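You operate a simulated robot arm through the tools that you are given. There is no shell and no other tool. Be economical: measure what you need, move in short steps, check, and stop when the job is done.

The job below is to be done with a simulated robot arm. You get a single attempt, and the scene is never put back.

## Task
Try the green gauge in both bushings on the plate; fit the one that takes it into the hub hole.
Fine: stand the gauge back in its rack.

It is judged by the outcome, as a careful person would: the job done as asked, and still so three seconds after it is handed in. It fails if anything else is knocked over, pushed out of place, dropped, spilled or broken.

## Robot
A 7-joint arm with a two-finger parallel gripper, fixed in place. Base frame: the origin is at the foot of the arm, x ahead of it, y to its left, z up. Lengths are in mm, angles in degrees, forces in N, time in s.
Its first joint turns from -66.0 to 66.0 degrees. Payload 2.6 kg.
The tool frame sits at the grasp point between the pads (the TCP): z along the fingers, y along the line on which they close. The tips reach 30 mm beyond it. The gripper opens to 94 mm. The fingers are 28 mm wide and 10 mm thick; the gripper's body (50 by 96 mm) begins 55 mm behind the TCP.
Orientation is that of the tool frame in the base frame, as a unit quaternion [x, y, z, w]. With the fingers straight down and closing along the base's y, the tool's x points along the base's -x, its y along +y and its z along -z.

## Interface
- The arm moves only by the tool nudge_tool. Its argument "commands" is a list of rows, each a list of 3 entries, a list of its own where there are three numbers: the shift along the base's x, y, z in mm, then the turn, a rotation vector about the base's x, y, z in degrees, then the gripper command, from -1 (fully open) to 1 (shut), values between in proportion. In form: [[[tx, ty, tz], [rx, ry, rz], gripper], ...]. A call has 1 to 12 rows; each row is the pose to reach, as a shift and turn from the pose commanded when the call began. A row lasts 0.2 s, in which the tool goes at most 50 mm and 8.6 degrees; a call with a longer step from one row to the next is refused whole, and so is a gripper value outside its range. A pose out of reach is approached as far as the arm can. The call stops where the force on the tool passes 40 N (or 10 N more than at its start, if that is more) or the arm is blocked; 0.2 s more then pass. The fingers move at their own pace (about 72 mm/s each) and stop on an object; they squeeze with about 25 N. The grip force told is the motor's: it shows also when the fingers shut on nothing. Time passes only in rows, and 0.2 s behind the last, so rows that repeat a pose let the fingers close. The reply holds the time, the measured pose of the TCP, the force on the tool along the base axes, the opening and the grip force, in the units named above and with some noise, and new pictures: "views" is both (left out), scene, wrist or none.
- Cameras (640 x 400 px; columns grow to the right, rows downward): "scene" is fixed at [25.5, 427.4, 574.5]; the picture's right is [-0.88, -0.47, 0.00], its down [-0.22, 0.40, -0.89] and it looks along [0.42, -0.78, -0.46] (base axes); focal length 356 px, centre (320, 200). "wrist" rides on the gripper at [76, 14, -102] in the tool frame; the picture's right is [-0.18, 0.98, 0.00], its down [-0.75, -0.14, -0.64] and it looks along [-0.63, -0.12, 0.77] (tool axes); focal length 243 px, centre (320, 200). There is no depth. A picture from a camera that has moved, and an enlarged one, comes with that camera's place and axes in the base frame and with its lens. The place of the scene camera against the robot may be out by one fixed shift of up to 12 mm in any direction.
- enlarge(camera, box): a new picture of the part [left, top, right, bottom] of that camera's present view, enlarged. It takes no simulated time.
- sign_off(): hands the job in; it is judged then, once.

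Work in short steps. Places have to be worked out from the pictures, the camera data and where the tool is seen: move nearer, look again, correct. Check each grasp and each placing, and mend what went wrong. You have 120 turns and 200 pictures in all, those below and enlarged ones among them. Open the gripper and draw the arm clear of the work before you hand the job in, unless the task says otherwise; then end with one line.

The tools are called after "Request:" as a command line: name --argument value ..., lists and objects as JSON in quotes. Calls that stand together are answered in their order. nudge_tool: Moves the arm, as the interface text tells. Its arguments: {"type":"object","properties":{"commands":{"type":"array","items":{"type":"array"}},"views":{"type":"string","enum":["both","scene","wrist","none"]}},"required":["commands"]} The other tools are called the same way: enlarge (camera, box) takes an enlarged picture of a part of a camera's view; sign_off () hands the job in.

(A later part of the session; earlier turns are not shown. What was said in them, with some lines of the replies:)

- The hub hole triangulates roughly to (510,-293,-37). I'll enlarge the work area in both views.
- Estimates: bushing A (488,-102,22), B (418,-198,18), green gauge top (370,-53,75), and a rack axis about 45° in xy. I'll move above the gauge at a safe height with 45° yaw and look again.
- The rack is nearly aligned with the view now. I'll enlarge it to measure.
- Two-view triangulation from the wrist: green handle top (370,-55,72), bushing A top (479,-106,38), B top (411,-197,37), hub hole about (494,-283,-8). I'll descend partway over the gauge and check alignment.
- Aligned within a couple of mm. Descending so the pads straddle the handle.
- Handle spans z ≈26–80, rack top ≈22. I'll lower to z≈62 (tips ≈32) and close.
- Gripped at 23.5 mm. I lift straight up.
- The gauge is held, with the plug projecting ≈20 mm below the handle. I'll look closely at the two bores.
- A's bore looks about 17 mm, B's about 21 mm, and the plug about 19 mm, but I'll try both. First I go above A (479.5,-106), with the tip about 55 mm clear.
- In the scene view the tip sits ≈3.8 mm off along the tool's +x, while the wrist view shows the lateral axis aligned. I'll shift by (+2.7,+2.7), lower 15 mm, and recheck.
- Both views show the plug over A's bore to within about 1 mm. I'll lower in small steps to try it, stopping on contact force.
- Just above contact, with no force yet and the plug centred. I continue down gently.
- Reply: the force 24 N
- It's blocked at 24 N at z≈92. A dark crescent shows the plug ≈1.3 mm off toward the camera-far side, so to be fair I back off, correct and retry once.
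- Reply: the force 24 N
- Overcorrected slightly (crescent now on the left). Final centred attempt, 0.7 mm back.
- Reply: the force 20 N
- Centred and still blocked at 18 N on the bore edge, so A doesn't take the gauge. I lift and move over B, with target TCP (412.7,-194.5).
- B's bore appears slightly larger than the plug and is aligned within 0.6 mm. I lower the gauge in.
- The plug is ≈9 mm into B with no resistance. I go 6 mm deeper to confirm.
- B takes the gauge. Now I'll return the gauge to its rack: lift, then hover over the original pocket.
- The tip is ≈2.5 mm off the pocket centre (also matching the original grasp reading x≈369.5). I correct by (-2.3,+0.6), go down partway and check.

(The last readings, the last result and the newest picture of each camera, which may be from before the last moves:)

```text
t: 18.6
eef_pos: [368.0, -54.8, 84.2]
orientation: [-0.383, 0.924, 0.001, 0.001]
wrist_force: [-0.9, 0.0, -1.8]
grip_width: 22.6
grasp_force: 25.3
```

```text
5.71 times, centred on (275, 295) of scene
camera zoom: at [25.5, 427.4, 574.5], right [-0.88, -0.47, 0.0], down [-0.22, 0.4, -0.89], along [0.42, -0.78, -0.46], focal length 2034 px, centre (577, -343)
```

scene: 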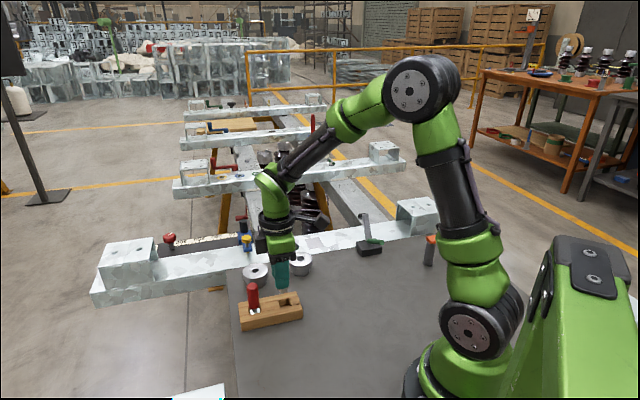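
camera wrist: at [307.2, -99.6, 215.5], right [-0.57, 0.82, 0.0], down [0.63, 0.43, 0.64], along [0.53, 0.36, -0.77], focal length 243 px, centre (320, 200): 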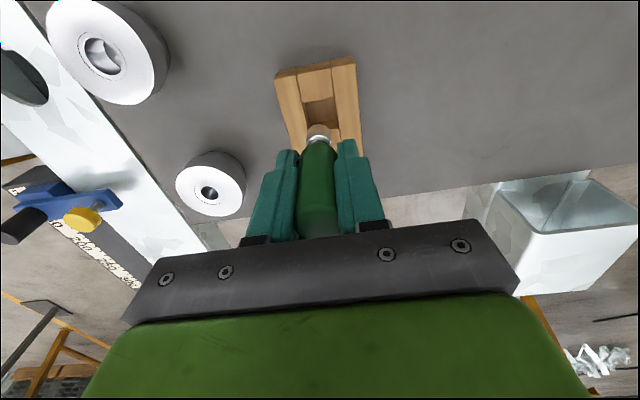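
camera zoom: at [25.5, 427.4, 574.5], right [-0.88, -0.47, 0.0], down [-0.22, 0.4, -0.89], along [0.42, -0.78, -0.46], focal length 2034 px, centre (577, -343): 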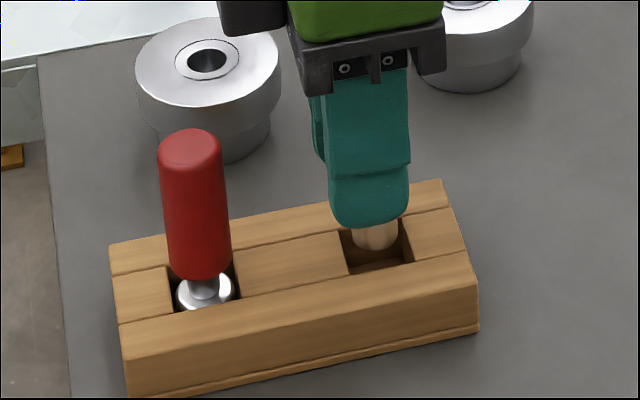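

Centred in the pocket. I lower until the gauge seats.

Request:
nudge_tool --commands '[[[0, 0, -8], [0, 0, 0], 1], [[0, 0, -14], [0, 0, 0], 1], [[0, 0, -17], [0, 0, 0], 1], [[0, 0, -19], [0, 0, 0], 1], [[0, 0, -21], [0, 0, 0], 1]]' --views "none"

Request:
enlarge --camera "wrist" --box '[240, 60, 400, 180]'

Request:
enlarge --camera "scene" --box '[230, 260, 320, 330]'

```text
t: 19.8
eef_pos: [369.8, -55.9, 62.9]
orientation: [-0.382, 0.924, 0.0, 0.0]
wrist_force: [0.1, -0.5, -0.7]
grip_width: 22.5
grasp_force: 25.1
```

```text
3.33 times, centred on (320, 120) of wrist
camera zoom: at [305.3, -99.5, 166.8], right [-0.57, 0.82, 0.0], down [0.63, 0.43, 0.64], along [0.53, 0.36, -0.77], focal length 809 px, centre (320, 467)
```

zoom: 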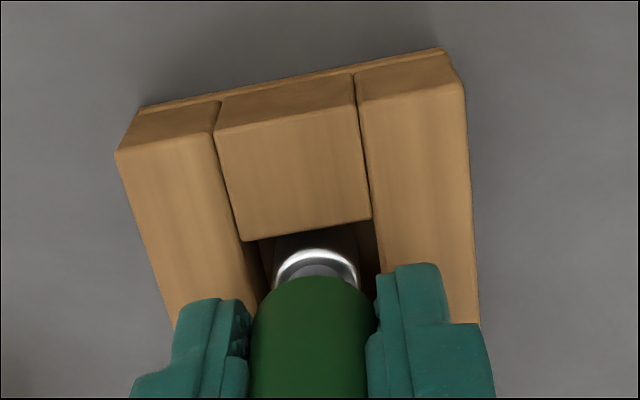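

```text
5.71 times, centred on (275, 295) of scene
camera zoom: at [25.5, 427.4, 574.5], right [-0.88, -0.47, 0.0], down [-0.22, 0.4, -0.89], along [0.42, -0.78, -0.46], focal length 2034 px, centre (577, -343)
```

zoom: 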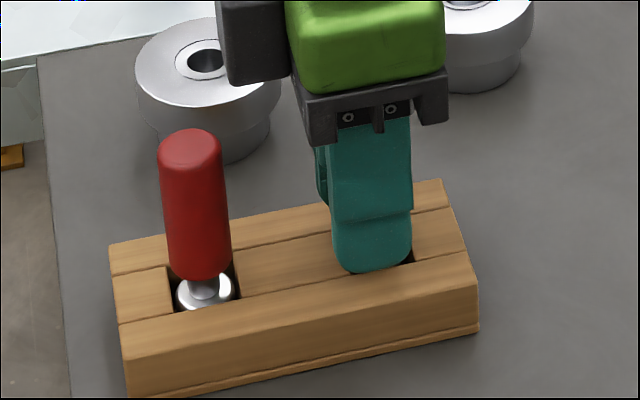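

Not seated yet. I continue in 1.5 mm steps.

Request:
nudge_tool --commands '[[[0, 0, -1.5], [0, 0, 0], 1], [[0, 0, -3], [0, 0, 0], 1], [[0, 0, -4.5], [0, 0, 0], 1]]' --views "none"

```text
t: 20.6
eef_pos: [370.5, -56.9, 59.7]
orientation: [-0.383, 0.924, -0.001, 0.001]
wrist_force: [-6.6, -0.4, 23.4]
grip_width: 22.4
grasp_force: 25.1
```

Seated (23 N at z≈59.7). I ease up 1.5 mm and open.

Request:
nudge_tool --commands '[[[0, 0, 1.5], [0, 0, 0], 1], [[0, 0, 1.5], [0, 0, 0], 0.2], [[0, 0, 1.5], [0, 0, 0], -0.4], [[0, 0, 1.5], [0, 0, 0], -0.4], [[0, 0, 1.5], [0, 0, 0], -0.4]]' --views "none"

Request:
enlarge --camera "wrist" --box '[220, 40, 440, 240]'

Request:
enlarge --camera "scene" --box '[230, 260, 320, 330]'

```text
t: 21.8
eef_pos: [369.4, -55.3, 59.7]
orientation: [-0.382, 0.924, 0.0, 0.001]
wrist_force: [-0.6, -0.4, -0.3]
grip_width: 65.9
grasp_force: 0.1
```

```text
2.00 times, centred on (330, 140) of wrist
camera zoom: at [305.1, -99.4, 163.9], right [-0.57, 0.82, 0.0], down [0.63, 0.43, 0.64], along [0.53, 0.36, -0.77], focal length 485 px, centre (300, 320)
```

zoom: 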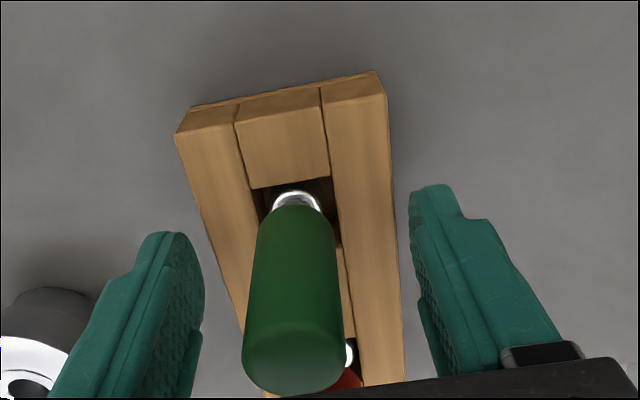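

```text
5.71 times, centred on (275, 295) of scene
camera zoom: at [25.5, 427.4, 574.5], right [-0.88, -0.47, 0.0], down [-0.22, 0.4, -0.89], along [0.42, -0.78, -0.46], focal length 2034 px, centre (577, -343)
```

zoom: 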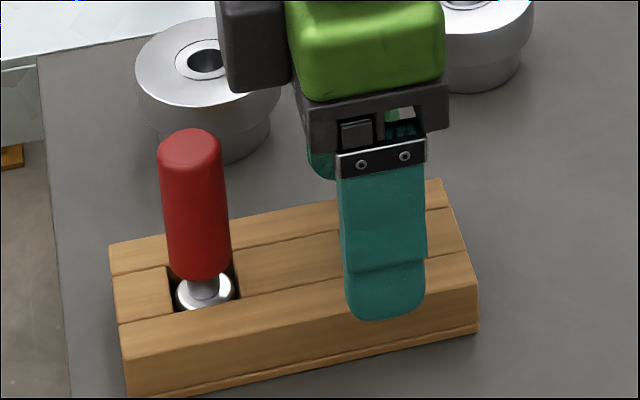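

Gauge stands in the rack. I lift clear and move above B to set up the bushing grasp.

Request:
nudge_tool --commands '[[[0, 0, 30], [0, 0, 0], -0.4], [[0, 0, 70], [0, 0, 0], -0.4], [[0, 0, 105], [0, 0, 0], -1], [[14, -46, 105], [0, 0, 0], -1], [[28, -92, 105], [0, 0, 0], -1], [[41, -141, 105], [0, 0, 0], -1], [[41, -141, 77], [0, 0, 0], -1], [[41, -141, 77], [0, 0, 0], -1]]'

Request:
enlarge --camera "wrist" --box '[220, 60, 420, 200]'

Request:
enlarge --camera "scene" --box '[230, 240, 320, 330]'

```text
refused: row 6 steps farther than a row can; nothing moved
```

```text
2.86 times, centred on (320, 130) of wrist
camera zoom: at [305.1, -99.4, 163.9], right [-0.57, 0.82, 0.0], down [0.63, 0.43, 0.64], along [0.53, 0.36, -0.77], focal length 693 px, centre (320, 400)
```

zoom: 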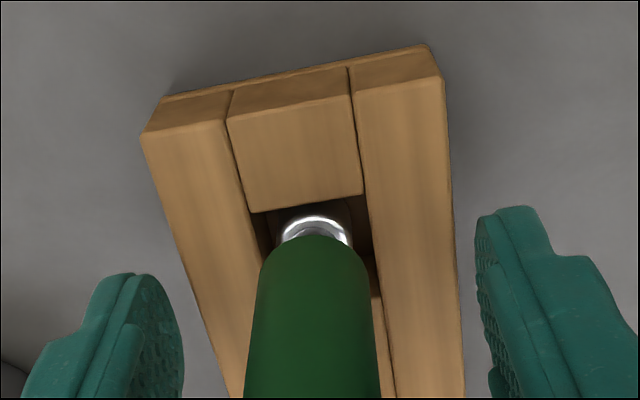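

```text
4.44 times, centred on (275, 285) of scene
camera zoom: at [25.5, 427.4, 574.5], right [-0.88, -0.47, 0.0], down [-0.22, 0.4, -0.89], along [0.42, -0.78, -0.46], focal length 1582 px, centre (520, -178)
```

zoom: 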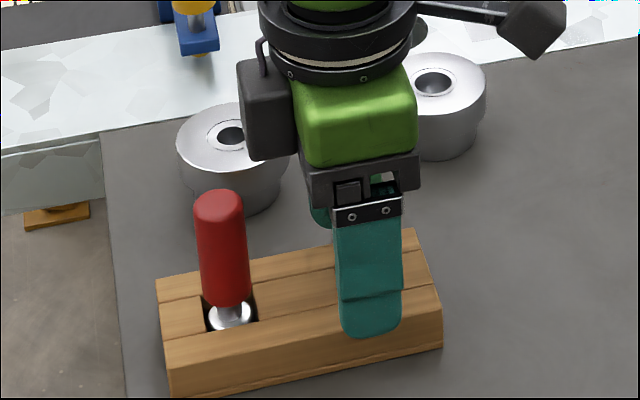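

The step was too long, so I resend with smaller ones.

Request:
nudge_tool --commands '[[[0, 0, 30], [0, 0, 0], -0.4], [[0, 0, 70], [0, 0, 0], -0.4], [[0, 0, 105], [0, 0, 0], -1], [[13, -46, 105], [0, 0, 0], -1], [[27, -92, 105], [0, 0, 0], -1], [[41, -138, 105], [0, 0, 0], -1], [[41, -141, 77], [0, 0, 0], -1], [[41, -141, 77], [0, 0, 0], -1]]'

Request:
enlarge --camera "wrist" --box '[220, 60, 420, 200]'

Request:
enlarge --camera "scene" --box '[230, 240, 320, 330]'

```text
t: 23.6
eef_pos: [410.8, -196.7, 136.7]
orientation: [-0.384, 0.924, 0.0, 0.0]
wrist_force: [-0.6, 0.6, 0.1]
grip_width: 93.9
grasp_force: 0.1
camera wrist: at [346.7, -241.4, 240.2], right [-0.57, 0.82, 0.0], down [0.63, 0.43, 0.64], along [0.53, 0.36, -0.77], focal length 243 px, centre (320, 200)
```

scene: 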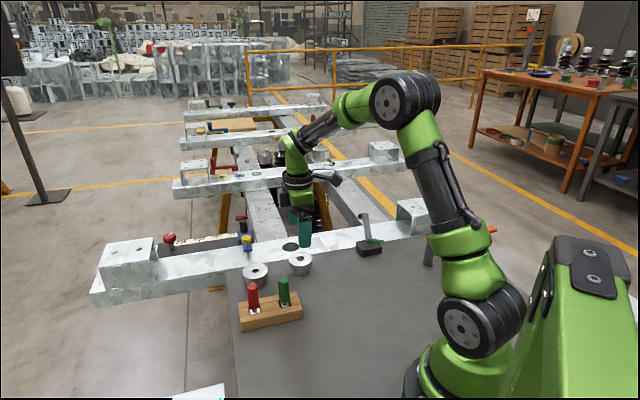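
wrist: 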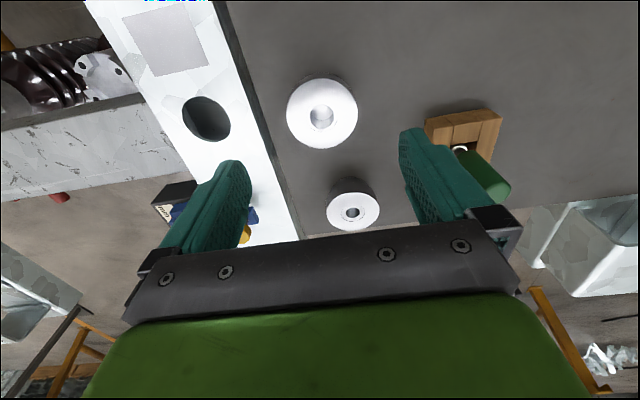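

```text
2.86 times, centred on (320, 130) of wrist
camera zoom: at [346.7, -241.4, 240.2], right [-0.57, 0.82, 0.0], down [0.63, 0.43, 0.64], along [0.53, 0.36, -0.77], focal length 693 px, centre (320, 400)
```

zoom: 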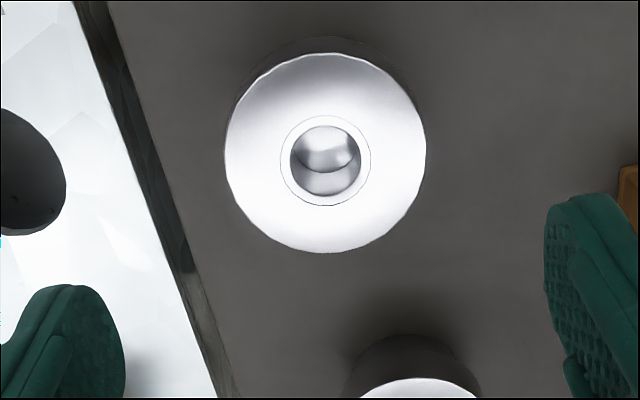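

```text
4.44 times, centred on (275, 285) of scene
camera zoom: at [25.5, 427.4, 574.5], right [-0.88, -0.47, 0.0], down [-0.22, 0.4, -0.89], along [0.42, -0.78, -0.46], focal length 1582 px, centre (520, -178)
```

zoom: 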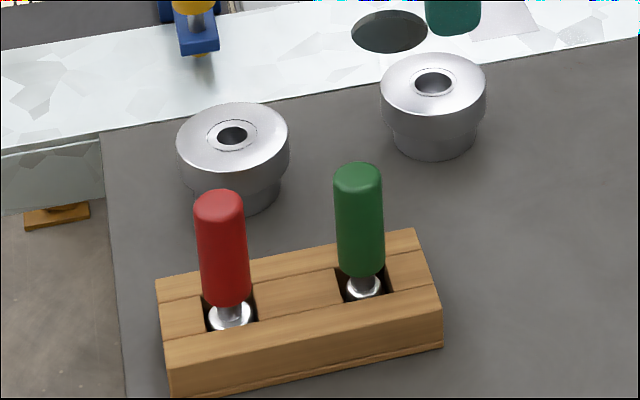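

Rack, A and B all look undisturbed. Before grasping B I'll measure the hub hole by hovering over it at a comparable relative height.

Request:
nudge_tool --commands '[[[28, -29, 0], [0, 0, 0], -1], [[56, -58, 0], [0, 0, 0], -1], [[83.4, -86.4, 0], [0, 0, 0], -1], [[83.4, -86.4, -20], [0, 0, 0], -1], [[83.4, -86.4, -45], [0, 0, 0], -1], [[83.4, -86.4, -45], [0, 0, 0], -1]]'

Request:
enlarge --camera "wrist" --box '[220, 60, 420, 200]'

Request:
enlarge --camera "scene" --box '[250, 210, 340, 280]'

```text
t: 25.0
eef_pos: [493.8, -283.3, 90.6]
orientation: [-0.383, 0.924, 0.0, 0.0]
wrist_force: [-0.6, -0.7, 0.1]
grip_width: 93.8
grasp_force: 0.1
camera wrist: at [429.5, -327.8, 195.3], right [-0.57, 0.82, 0.0], down [0.63, 0.43, 0.64], along [0.53, 0.36, -0.77], focal length 243 px, centre (320, 200)
```

scene: 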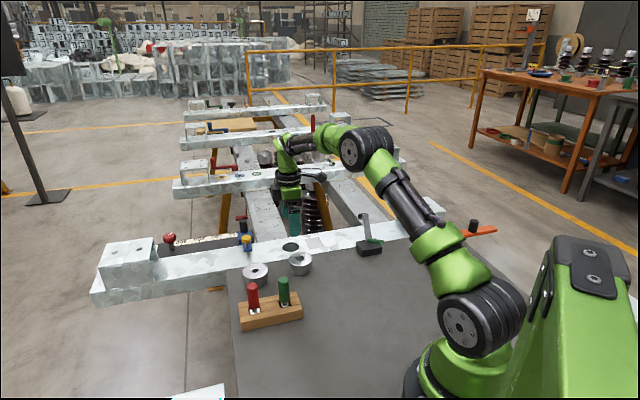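
wrist: 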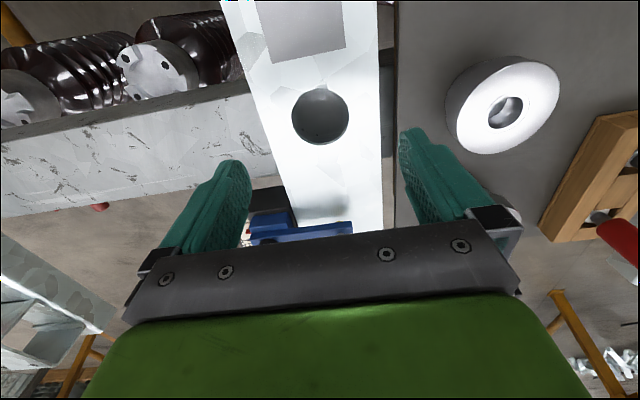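

```text
2.86 times, centred on (320, 130) of wrist
camera zoom: at [429.5, -327.8, 195.3], right [-0.57, 0.82, 0.0], down [0.63, 0.43, 0.64], along [0.53, 0.36, -0.77], focal length 693 px, centre (320, 400)
```

zoom: 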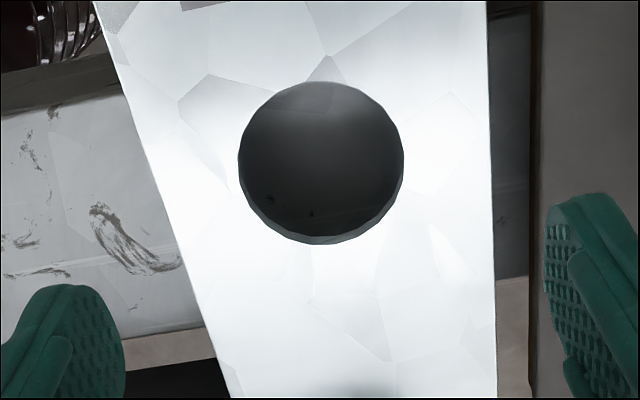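

```text
5.71 times, centred on (295, 245) of scene
camera zoom: at [25.5, 427.4, 574.5], right [-0.88, -0.47, 0.0], down [-0.22, 0.4, -0.89], along [0.42, -0.78, -0.46], focal length 2034 px, centre (463, -57)
```

zoom: 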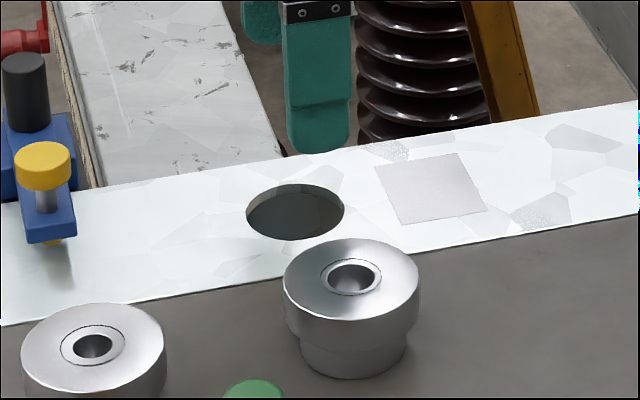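

Hub hole is centred at about T_H with px (320.5,162), versus B at (325.5,160.5) in its matching view. That gives a relative offset of about (-0.5,-1.6) mm in the tool frame. I return to B, shifted 1.6 mm to centre, and lower to grasp height.

Request:
nudge_tool --commands '[[[0, 0, 45], [0, 0, 0], -1], [[-28, 29, 45], [0, 0, 0], -1], [[-56, 58, 45], [0, 0, 0], -1], [[-83.4, 86.4, 45], [0, 0, 0], -1], [[-84.5, 87.5, 45], [0, 0, 0], -1], [[-84.5, 87.5, 5], [0, 0, 0], -1], [[-84.5, 87.5, -25], [0, 0, 0], -1], [[-84.5, 87.5, -39], [0, 0, 0], -1], [[-84.5, 87.5, -39], [0, 0, 0], -1]]'

Request:
enlarge --camera "wrist" --box '[220, 80, 420, 220]'

Request:
enlarge --camera "scene" --box '[255, 230, 345, 290]'

```text
t: 27.0
eef_pos: [410.3, -194.5, 53.3]
orientation: [-0.382, 0.924, 0.0, 0.0]
wrist_force: [0.7, 0.0, -0.5]
grip_width: 93.9
grasp_force: 0.1
camera wrist: at [345.1, -238.9, 157.2], right [-0.57, 0.82, 0.0], down [0.63, 0.43, 0.64], along [0.53, 0.36, -0.77], focal length 243 px, centre (320, 200)
```

scene: 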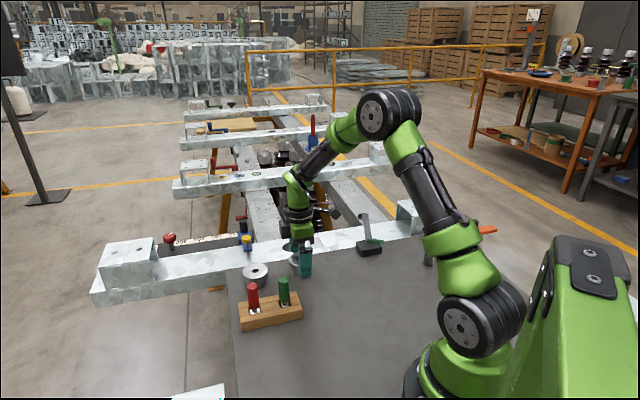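
wrist: 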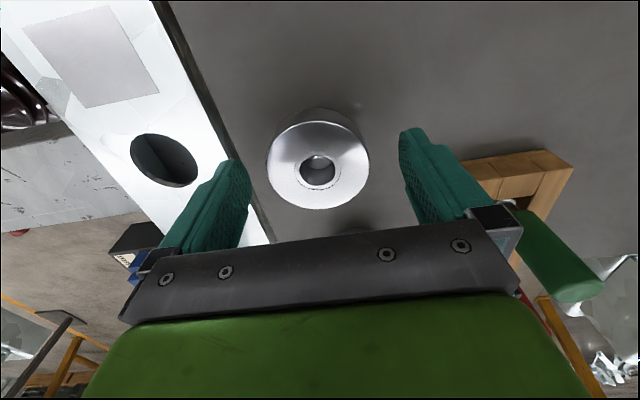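

```text
2.86 times, centred on (320, 150) of wrist
camera zoom: at [345.1, -238.9, 157.2], right [-0.57, 0.82, 0.0], down [0.63, 0.43, 0.64], along [0.53, 0.36, -0.77], focal length 693 px, centre (320, 343)
```

zoom: 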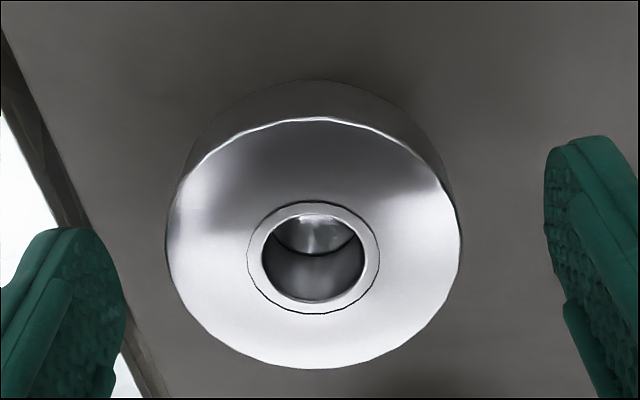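

```text
6.67 times, centred on (300, 260) of scene
camera zoom: at [25.5, 427.4, 574.5], right [-0.88, -0.47, 0.0], down [-0.22, 0.4, -0.89], along [0.42, -0.78, -0.46], focal length 2374 px, centre (453, -200)
```

zoom: 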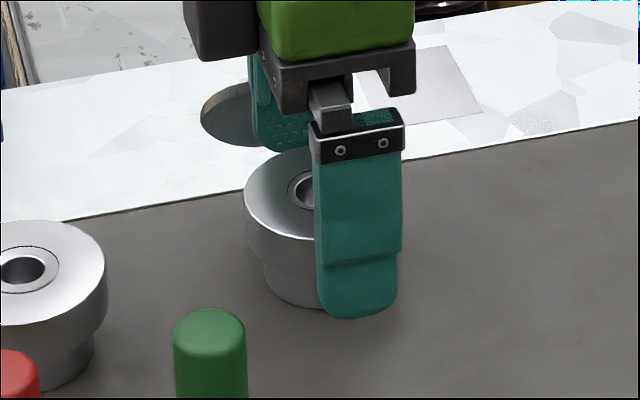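

Camera-reported poses plus pixels give B = (409.6,-196.8) consistently from two heights, and hub = (493.7,-284.2). I nudge 1.2 mm to centre and close on the flange.

Request:
nudge_tool --commands '[[[0.85, -0.85, 0], [0, 0, 0], -1], [[0.85, -0.85, 0], [0, 0, 0], -0.2], [[0.85, -0.85, 0], [0, 0, 0], 0.2], [[0.85, -0.85, 0], [0, 0, 0], 0.6], [[0.85, -0.85, 0], [0, 0, 0], 1], [[0.85, -0.85, 0], [0, 0, 0], 1]]'

Request:
enlarge --camera "wrist" --box '[220, 80, 420, 220]'

Request:
enlarge --camera "scene" --box '[255, 230, 345, 290]'

```text
t: 28.4
eef_pos: [410.7, -196.0, 53.5]
orientation: [-0.382, 0.924, -0.001, 0.001]
wrist_force: [0.1, -0.4, -0.4]
grip_width: 59.4
grasp_force: 24.9
camera wrist: at [346.1, -239.7, 157.4], right [-0.57, 0.82, 0.0], down [0.63, 0.43, 0.64], along [0.53, 0.36, -0.77], focal length 243 px, centre (320, 200)
```

scene: 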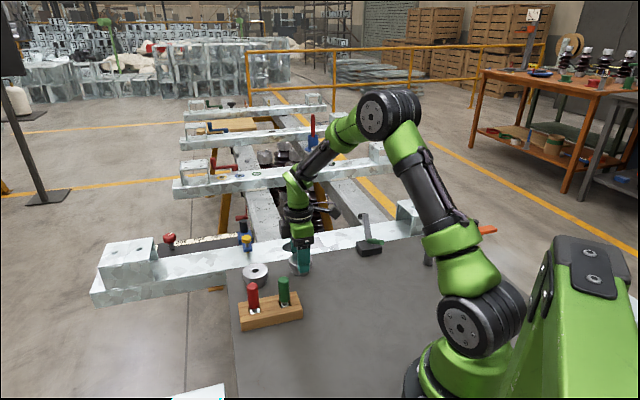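
wrist: 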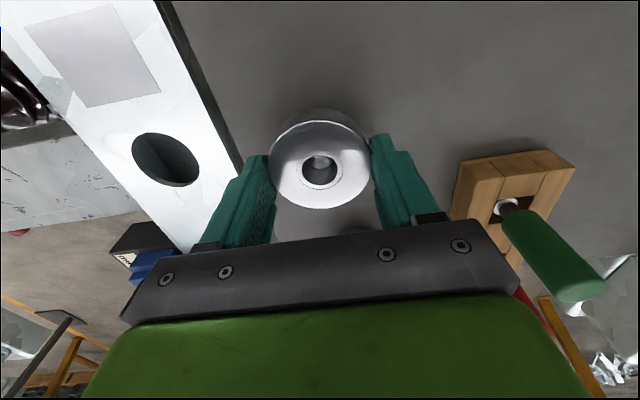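

```text
2.86 times, centred on (320, 150) of wrist
camera zoom: at [346.1, -239.7, 157.4], right [-0.57, 0.82, 0.0], down [0.63, 0.43, 0.64], along [0.53, 0.36, -0.77], focal length 693 px, centre (320, 343)
```

zoom: 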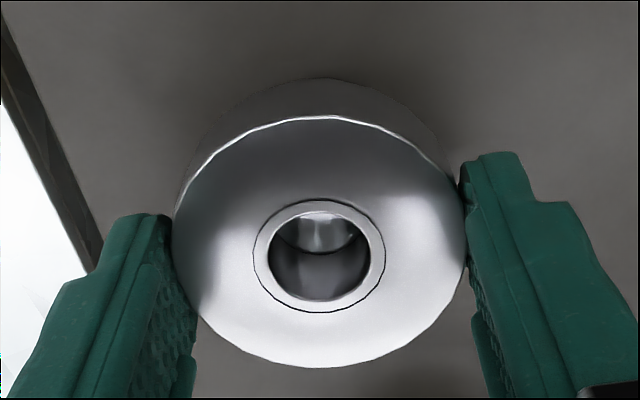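

```text
6.67 times, centred on (300, 260) of scene
camera zoom: at [25.5, 427.4, 574.6], right [-0.88, -0.47, 0.0], down [-0.22, 0.4, -0.89], along [0.42, -0.78, -0.46], focal length 2374 px, centre (453, -200)
```

zoom: 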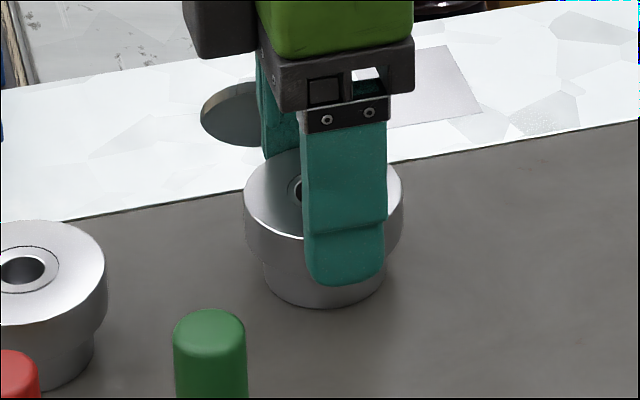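

Flange held (59.4 mm). The bushing→hub shift is (84.0,-87.7). I lift and carry it above the hole.

Request:
nudge_tool --commands '[[[0, 0, 0], [0, 0, 0], 1], [[0, 0, 20], [0, 0, 0], 1], [[0, 0, 45], [0, 0, 0], 1], [[21, -22, 45], [0, 0, 0], 1], [[42, -44, 45], [0, 0, 0], 1], [[63, -66, 45], [0, 0, 0], 1], [[84, -87.7, 45], [0, 0, 0], 1], [[84, -87.7, 25], [0, 0, 0], 1], [[84, -87.7, 25], [0, 0, 0], 1]]'

Request:
enlarge --camera "wrist" --box '[220, 80, 420, 220]'

Request:
enlarge --camera "scene" --box '[245, 200, 335, 270]'

```text
t: 30.4
eef_pos: [494.0, -284.0, 76.9]
orientation: [-0.383, 0.924, 0.0, 0.0]
wrist_force: [-0.3, -0.8, -1.8]
grip_width: 59.4
grasp_force: 25.2
camera wrist: at [430.2, -327.5, 181.8], right [-0.57, 0.82, 0.0], down [0.63, 0.43, 0.64], along [0.53, 0.36, -0.77], focal length 243 px, centre (320, 200)
```

scene: 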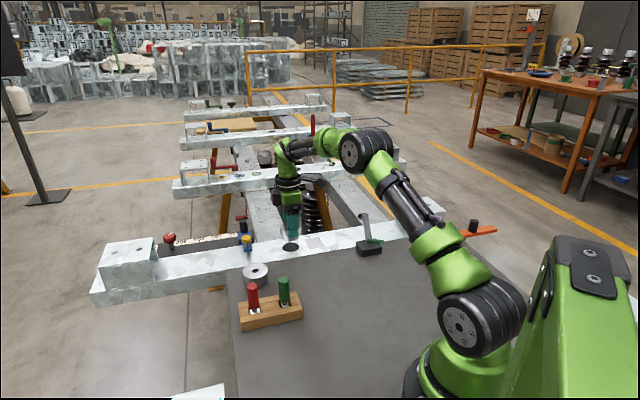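
wrist: 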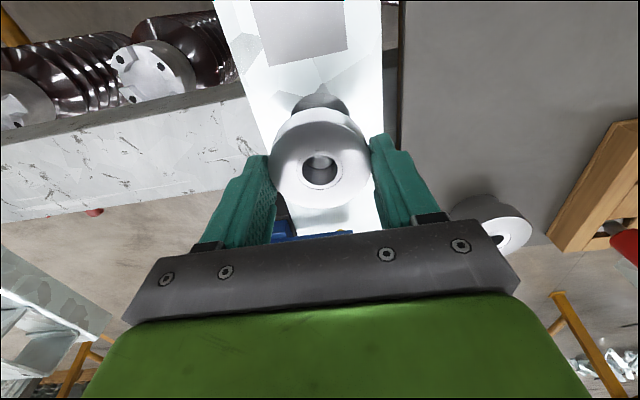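

```text
2.86 times, centred on (320, 150) of wrist
camera zoom: at [430.2, -327.5, 181.8], right [-0.57, 0.82, 0.0], down [0.63, 0.43, 0.64], along [0.53, 0.36, -0.77], focal length 693 px, centre (320, 343)
```

zoom: 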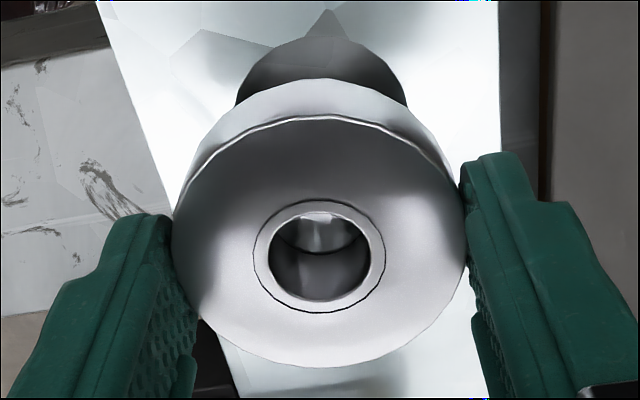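

```text
5.71 times, centred on (290, 235) of scene
camera zoom: at [25.5, 427.4, 574.6], right [-0.88, -0.47, 0.0], down [-0.22, 0.4, -0.89], along [0.42, -0.78, -0.46], focal length 2034 px, centre (491, 0)
```

zoom: 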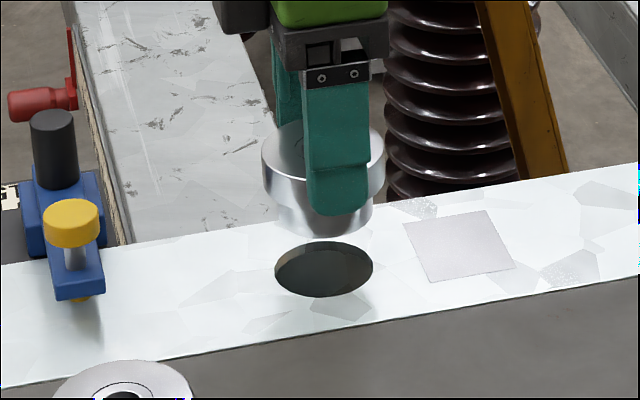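

Both views confirm alignment (<0.5 mm). I lower slowly, watching the force.

Request:
nudge_tool --commands '[[[0, 0, -12], [0, 0, 0], 1], [[0, 0, -22], [0, 0, 0], 1], [[0, 0, -25], [0, 0, 0], 1], [[0, 0, -28], [0, 0, 0], 1], [[0, 0, -31], [0, 0, 0], 1], [[0, 0, -34], [0, 0, 0], 1]]' --views "none"

Request:
enlarge --camera "wrist" --box '[220, 80, 420, 220]'

Request:
enlarge --camera "scene" --box '[245, 200, 335, 270]'

```text
t: 31.8
eef_pos: [493.9, -284.6, 45.2]
orientation: [-0.383, 0.924, -0.001, 0.0]
wrist_force: [-1.9, 1.6, 5.3]
grip_width: 59.2
grasp_force: 25.1
```

```text
2.86 times, centred on (320, 150) of wrist
camera zoom: at [429.8, -327.9, 149.3], right [-0.57, 0.83, 0.0], down [0.63, 0.43, 0.64], along [0.53, 0.36, -0.77], focal length 693 px, centre (320, 343)
```

zoom: 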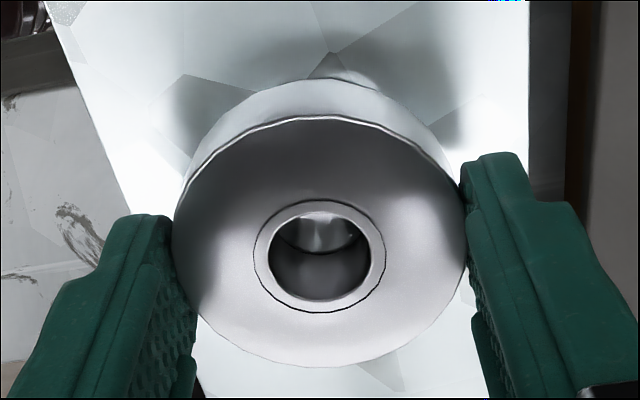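

```text
5.71 times, centred on (290, 235) of scene
camera zoom: at [25.4, 427.4, 574.5], right [-0.88, -0.47, 0.0], down [-0.22, 0.4, -0.89], along [0.42, -0.78, -0.46], focal length 2034 px, centre (491, 0)
```

zoom: 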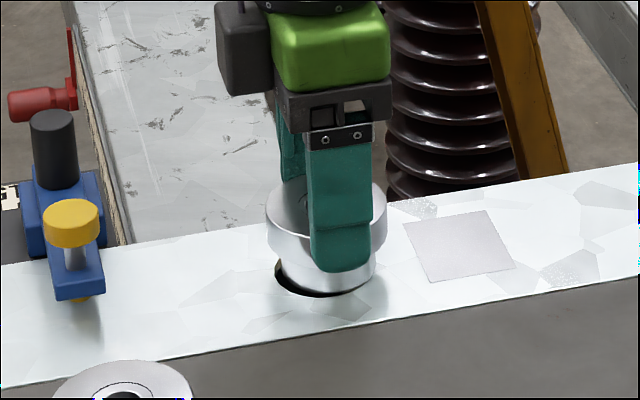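

Light contact (5 N). The crescent at the hole's left and front shows the bushing ≈1 mm off. I raise 2 mm, shift (+0.7,+0.9), and lower again.

Request:
nudge_tool --commands '[[[0, 0, 3], [0, 0, 0], 1], [[0.7, 0.9, 3], [0, 0, 0], 1], [[0.7, 0.9, 0], [0, 0, 0], 1], [[0.7, 0.9, -2], [0, 0, 0], 1], [[0.7, 0.9, -4], [0, 0, 0], 1]]' --views "none"

Request:
enlarge --camera "wrist" --box '[220, 80, 420, 220]'

Request:
enlarge --camera "scene" --box '[265, 215, 315, 255]'

```text
t: 33.0
eef_pos: [493.8, -283.0, 39.7]
orientation: [-0.383, 0.924, 0.0, 0.0]
wrist_force: [0.0, -0.4, -1.5]
grip_width: 59.1
grasp_force: 25.2
```

```text
2.86 times, centred on (320, 150) of wrist
camera zoom: at [430.7, -327.2, 143.9], right [-0.57, 0.82, 0.0], down [0.63, 0.43, 0.64], along [0.53, 0.36, -0.77], focal length 693 px, centre (320, 343)
```

zoom: 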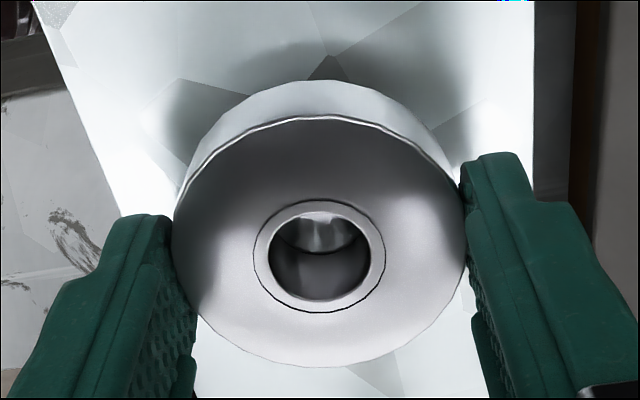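

```text
10.00 times, centred on (290, 235) of scene
camera zoom: at [25.5, 427.4, 574.6], right [-0.88, -0.47, 0.0], down [-0.22, 0.4, -0.89], along [0.42, -0.78, -0.46], focal length 3560 px, centre (620, -150)
```

zoom: 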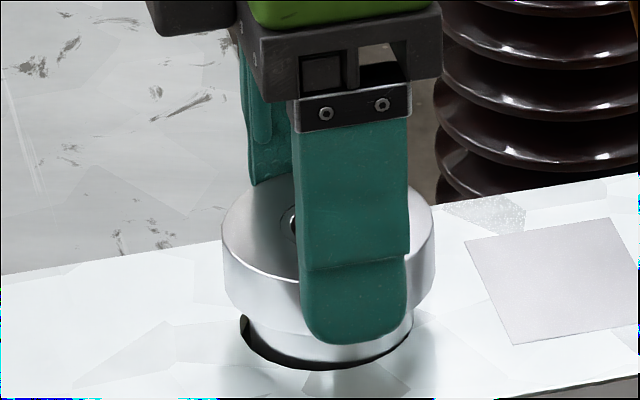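

It's entering with no force. Continuing down toward seating (≈25 mm expected).

Request:
nudge_tool --commands '[[[0, 0, -3], [0, 0, 0], 1], [[0, 0, -6], [0, 0, 0], 1], [[0, 0, -9], [0, 0, 0], 1], [[0, 0, -11], [0, 0, 0], 1]]' --views "none"

Request:
enlarge --camera "scene" --box '[265, 215, 315, 255]'

```text
t: 34.0
eef_pos: [495.1, -283.7, 30.4]
orientation: [-0.382, 0.924, 0.0, 0.0]
wrist_force: [0.0, -0.3, -2.1]
grip_width: 59.5
grasp_force: 25.1
```

```text
10.00 times, centred on (290, 235) of scene
camera zoom: at [25.5, 427.4, 574.6], right [-0.88, -0.47, 0.0], down [-0.22, 0.4, -0.89], along [0.42, -0.78, -0.46], focal length 3560 px, centre (620, -150)
```

zoom: 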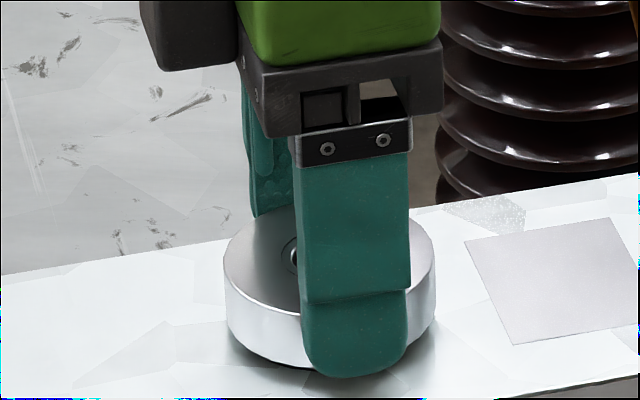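

Nearly seated and still free. Continuing in 1 mm steps until contact.

Request:
nudge_tool --commands '[[[0, 0, -1.2], [0, 0, 0], 1], [[0, 0, -2.4], [0, 0, 0], 1], [[0, 0, -3.6], [0, 0, 0], 1], [[0, 0, -4.8], [0, 0, 0], 1], [[0, 0, -6], [0, 0, 0], 1]]' --views "none"

Request:
enlarge --camera "scene" --box '[265, 215, 315, 255]'

```text
t: 35.2
eef_pos: [495.0, -284.0, 24.4]
orientation: [-0.383, 0.924, 0.0, 0.001]
wrist_force: [-7.7, 4.1, 17.4]
grip_width: 59.4
grasp_force: 25.4
```

```text
10.00 times, centred on (290, 235) of scene
camera zoom: at [25.4, 427.5, 574.5], right [-0.88, -0.47, 0.0], down [-0.22, 0.4, -0.89], along [0.42, -0.78, -0.46], focal length 3560 px, centre (620, -150)
```

zoom: 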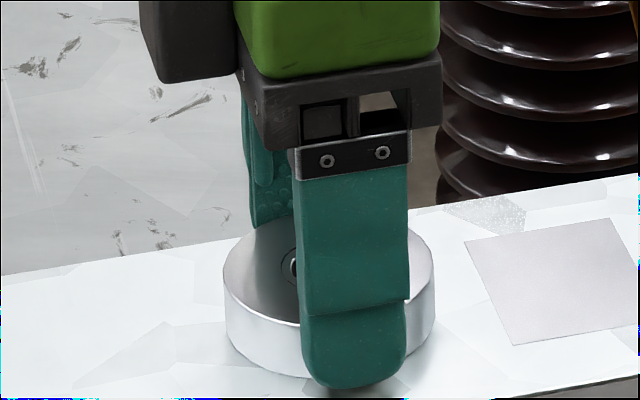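

Contact at z≈24.4 as predicted for a seated flange. I ease up 0.5 mm, open, then lift away.

Request:
nudge_tool --commands '[[[0, 0, 0.5], [0, 0, 0], 1], [[0, 0, 0.5], [0, 0, 0], 0.1], [[0, 0, 0.5], [0, 0, 0], -0.4], [[0, 0, 0.5], [0, 0, 0], -0.7], [[0, 0, 0.5], [0, 0, 0], -0.7], [[0, 0, 25], [0, 0, 0], -0.7], [[0, 0, 60], [0, 0, 0], -0.8], [[0, 0, 100], [0, 0, 0], -0.8], [[0, 0, 100], [0, 0, 0], -0.8]]'

Request:
enlarge --camera "scene" --box '[235, 215, 335, 335]'

Request:
enlarge --camera "wrist" --box '[220, 60, 420, 200]'

```text
t: 37.2
eef_pos: [495.8, -282.4, 124.2]
orientation: [-0.383, 0.924, 0.0, 0.0]
wrist_force: [-0.4, 0.0, -0.2]
grip_width: 84.6
grasp_force: 0.1
camera wrist: at [431.5, -326.9, 228.5], right [-0.57, 0.82, 0.0], down [0.63, 0.43, 0.64], along [0.53, 0.36, -0.77], focal length 243 px, centre (320, 200)
```

scene: 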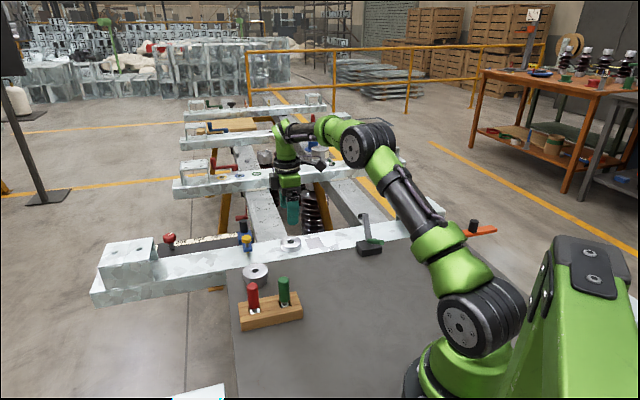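
wrist: 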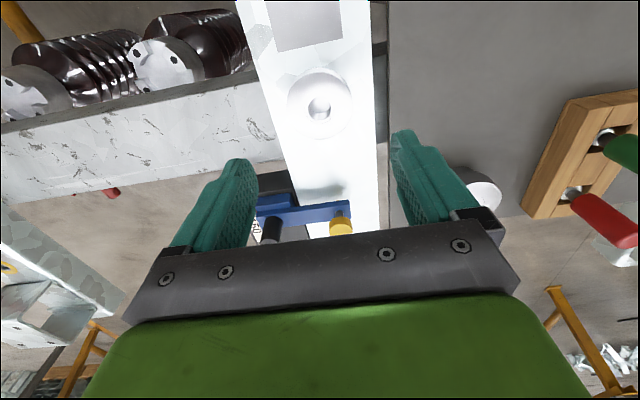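

```text
3.33 times, centred on (285, 275) of scene
camera zoom: at [25.5, 427.4, 574.5], right [-0.88, -0.47, 0.0], down [-0.22, 0.4, -0.89], along [0.42, -0.78, -0.46], focal length 1187 px, centre (437, -50)
```

zoom: 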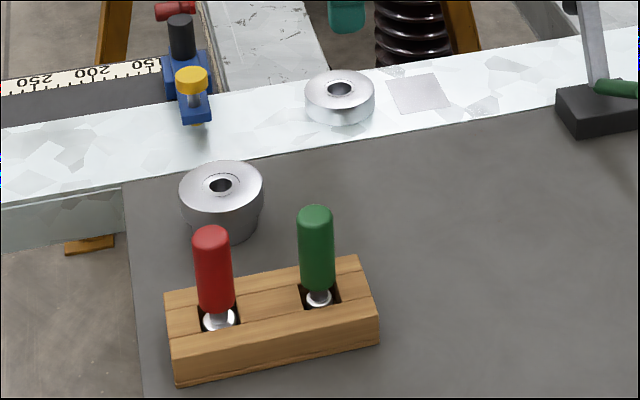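

```text
2.86 times, centred on (320, 130) of wrist
camera zoom: at [431.5, -326.9, 228.5], right [-0.57, 0.82, 0.0], down [0.63, 0.43, 0.64], along [0.53, 0.36, -0.77], focal length 693 px, centre (320, 400)
```

zoom: 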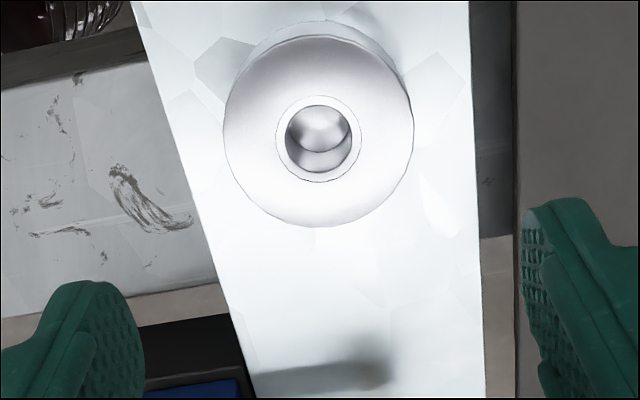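

The bushing sits level in the hub, and the gauge is upright in its rack. I draw the arm well clear and check the seating close-up.

Request:
nudge_tool --commands '[[[0, 0, 45], [0, 0, 0], -1], [[-20, 10, 90], [0, 0, 0], -1], [[-50, 30, 120], [0, 0, 0], -1], [[-85, 55, 140], [0, 0, 0], -1], [[-120, 80, 160], [0, 0, 0], -1], [[-120, 80, 160], [0, 0, 0], -1]]' --views "scene"

Request:
enlarge --camera "scene" --box '[265, 220, 315, 260]'

```text
refused: row 2 steps farther than a row can; nothing moved
```

```text
10.00 times, centred on (290, 240) of scene
camera zoom: at [25.5, 427.4, 574.5], right [-0.88, -0.47, 0.0], down [-0.22, 0.4, -0.89], along [0.42, -0.78, -0.46], focal length 3560 px, centre (620, -200)
```

zoom: 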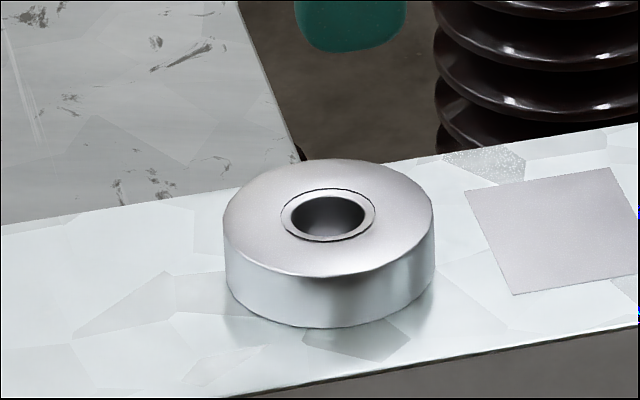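

The flange is flush on the rail. I withdraw with shorter steps.

Request:
nudge_tool --commands '[[[0, 0, 40], [0, 0, 0], -1], [[-20, 10, 75], [0, 0, 0], -1], [[-50, 30, 100], [0, 0, 0], -1], [[-80, 50, 120], [0, 0, 0], -1], [[-80, 50, 120], [0, 0, 0], -1]]' --views "scene"

```text
t: 38.4
eef_pos: [415.1, -230.9, 242.9]
orientation: [-0.383, 0.924, 0.0, 0.0]
wrist_force: [0.4, 0.1, 0.5]
grip_width: 94.3
grasp_force: 0.0
```

scene: 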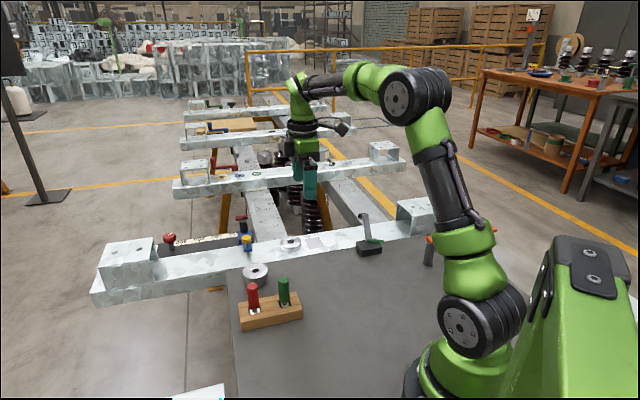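

Everything is in place, the gripper is open and the arm is clear, so I hand it in.

Request:
sign_off

```text
The job is handed in.
```

I tried the green gauge in both bushings: the one nearer the red gauge refused it. The other took it and is now seated in the hub hole, and the gauge is back upright in its rack.
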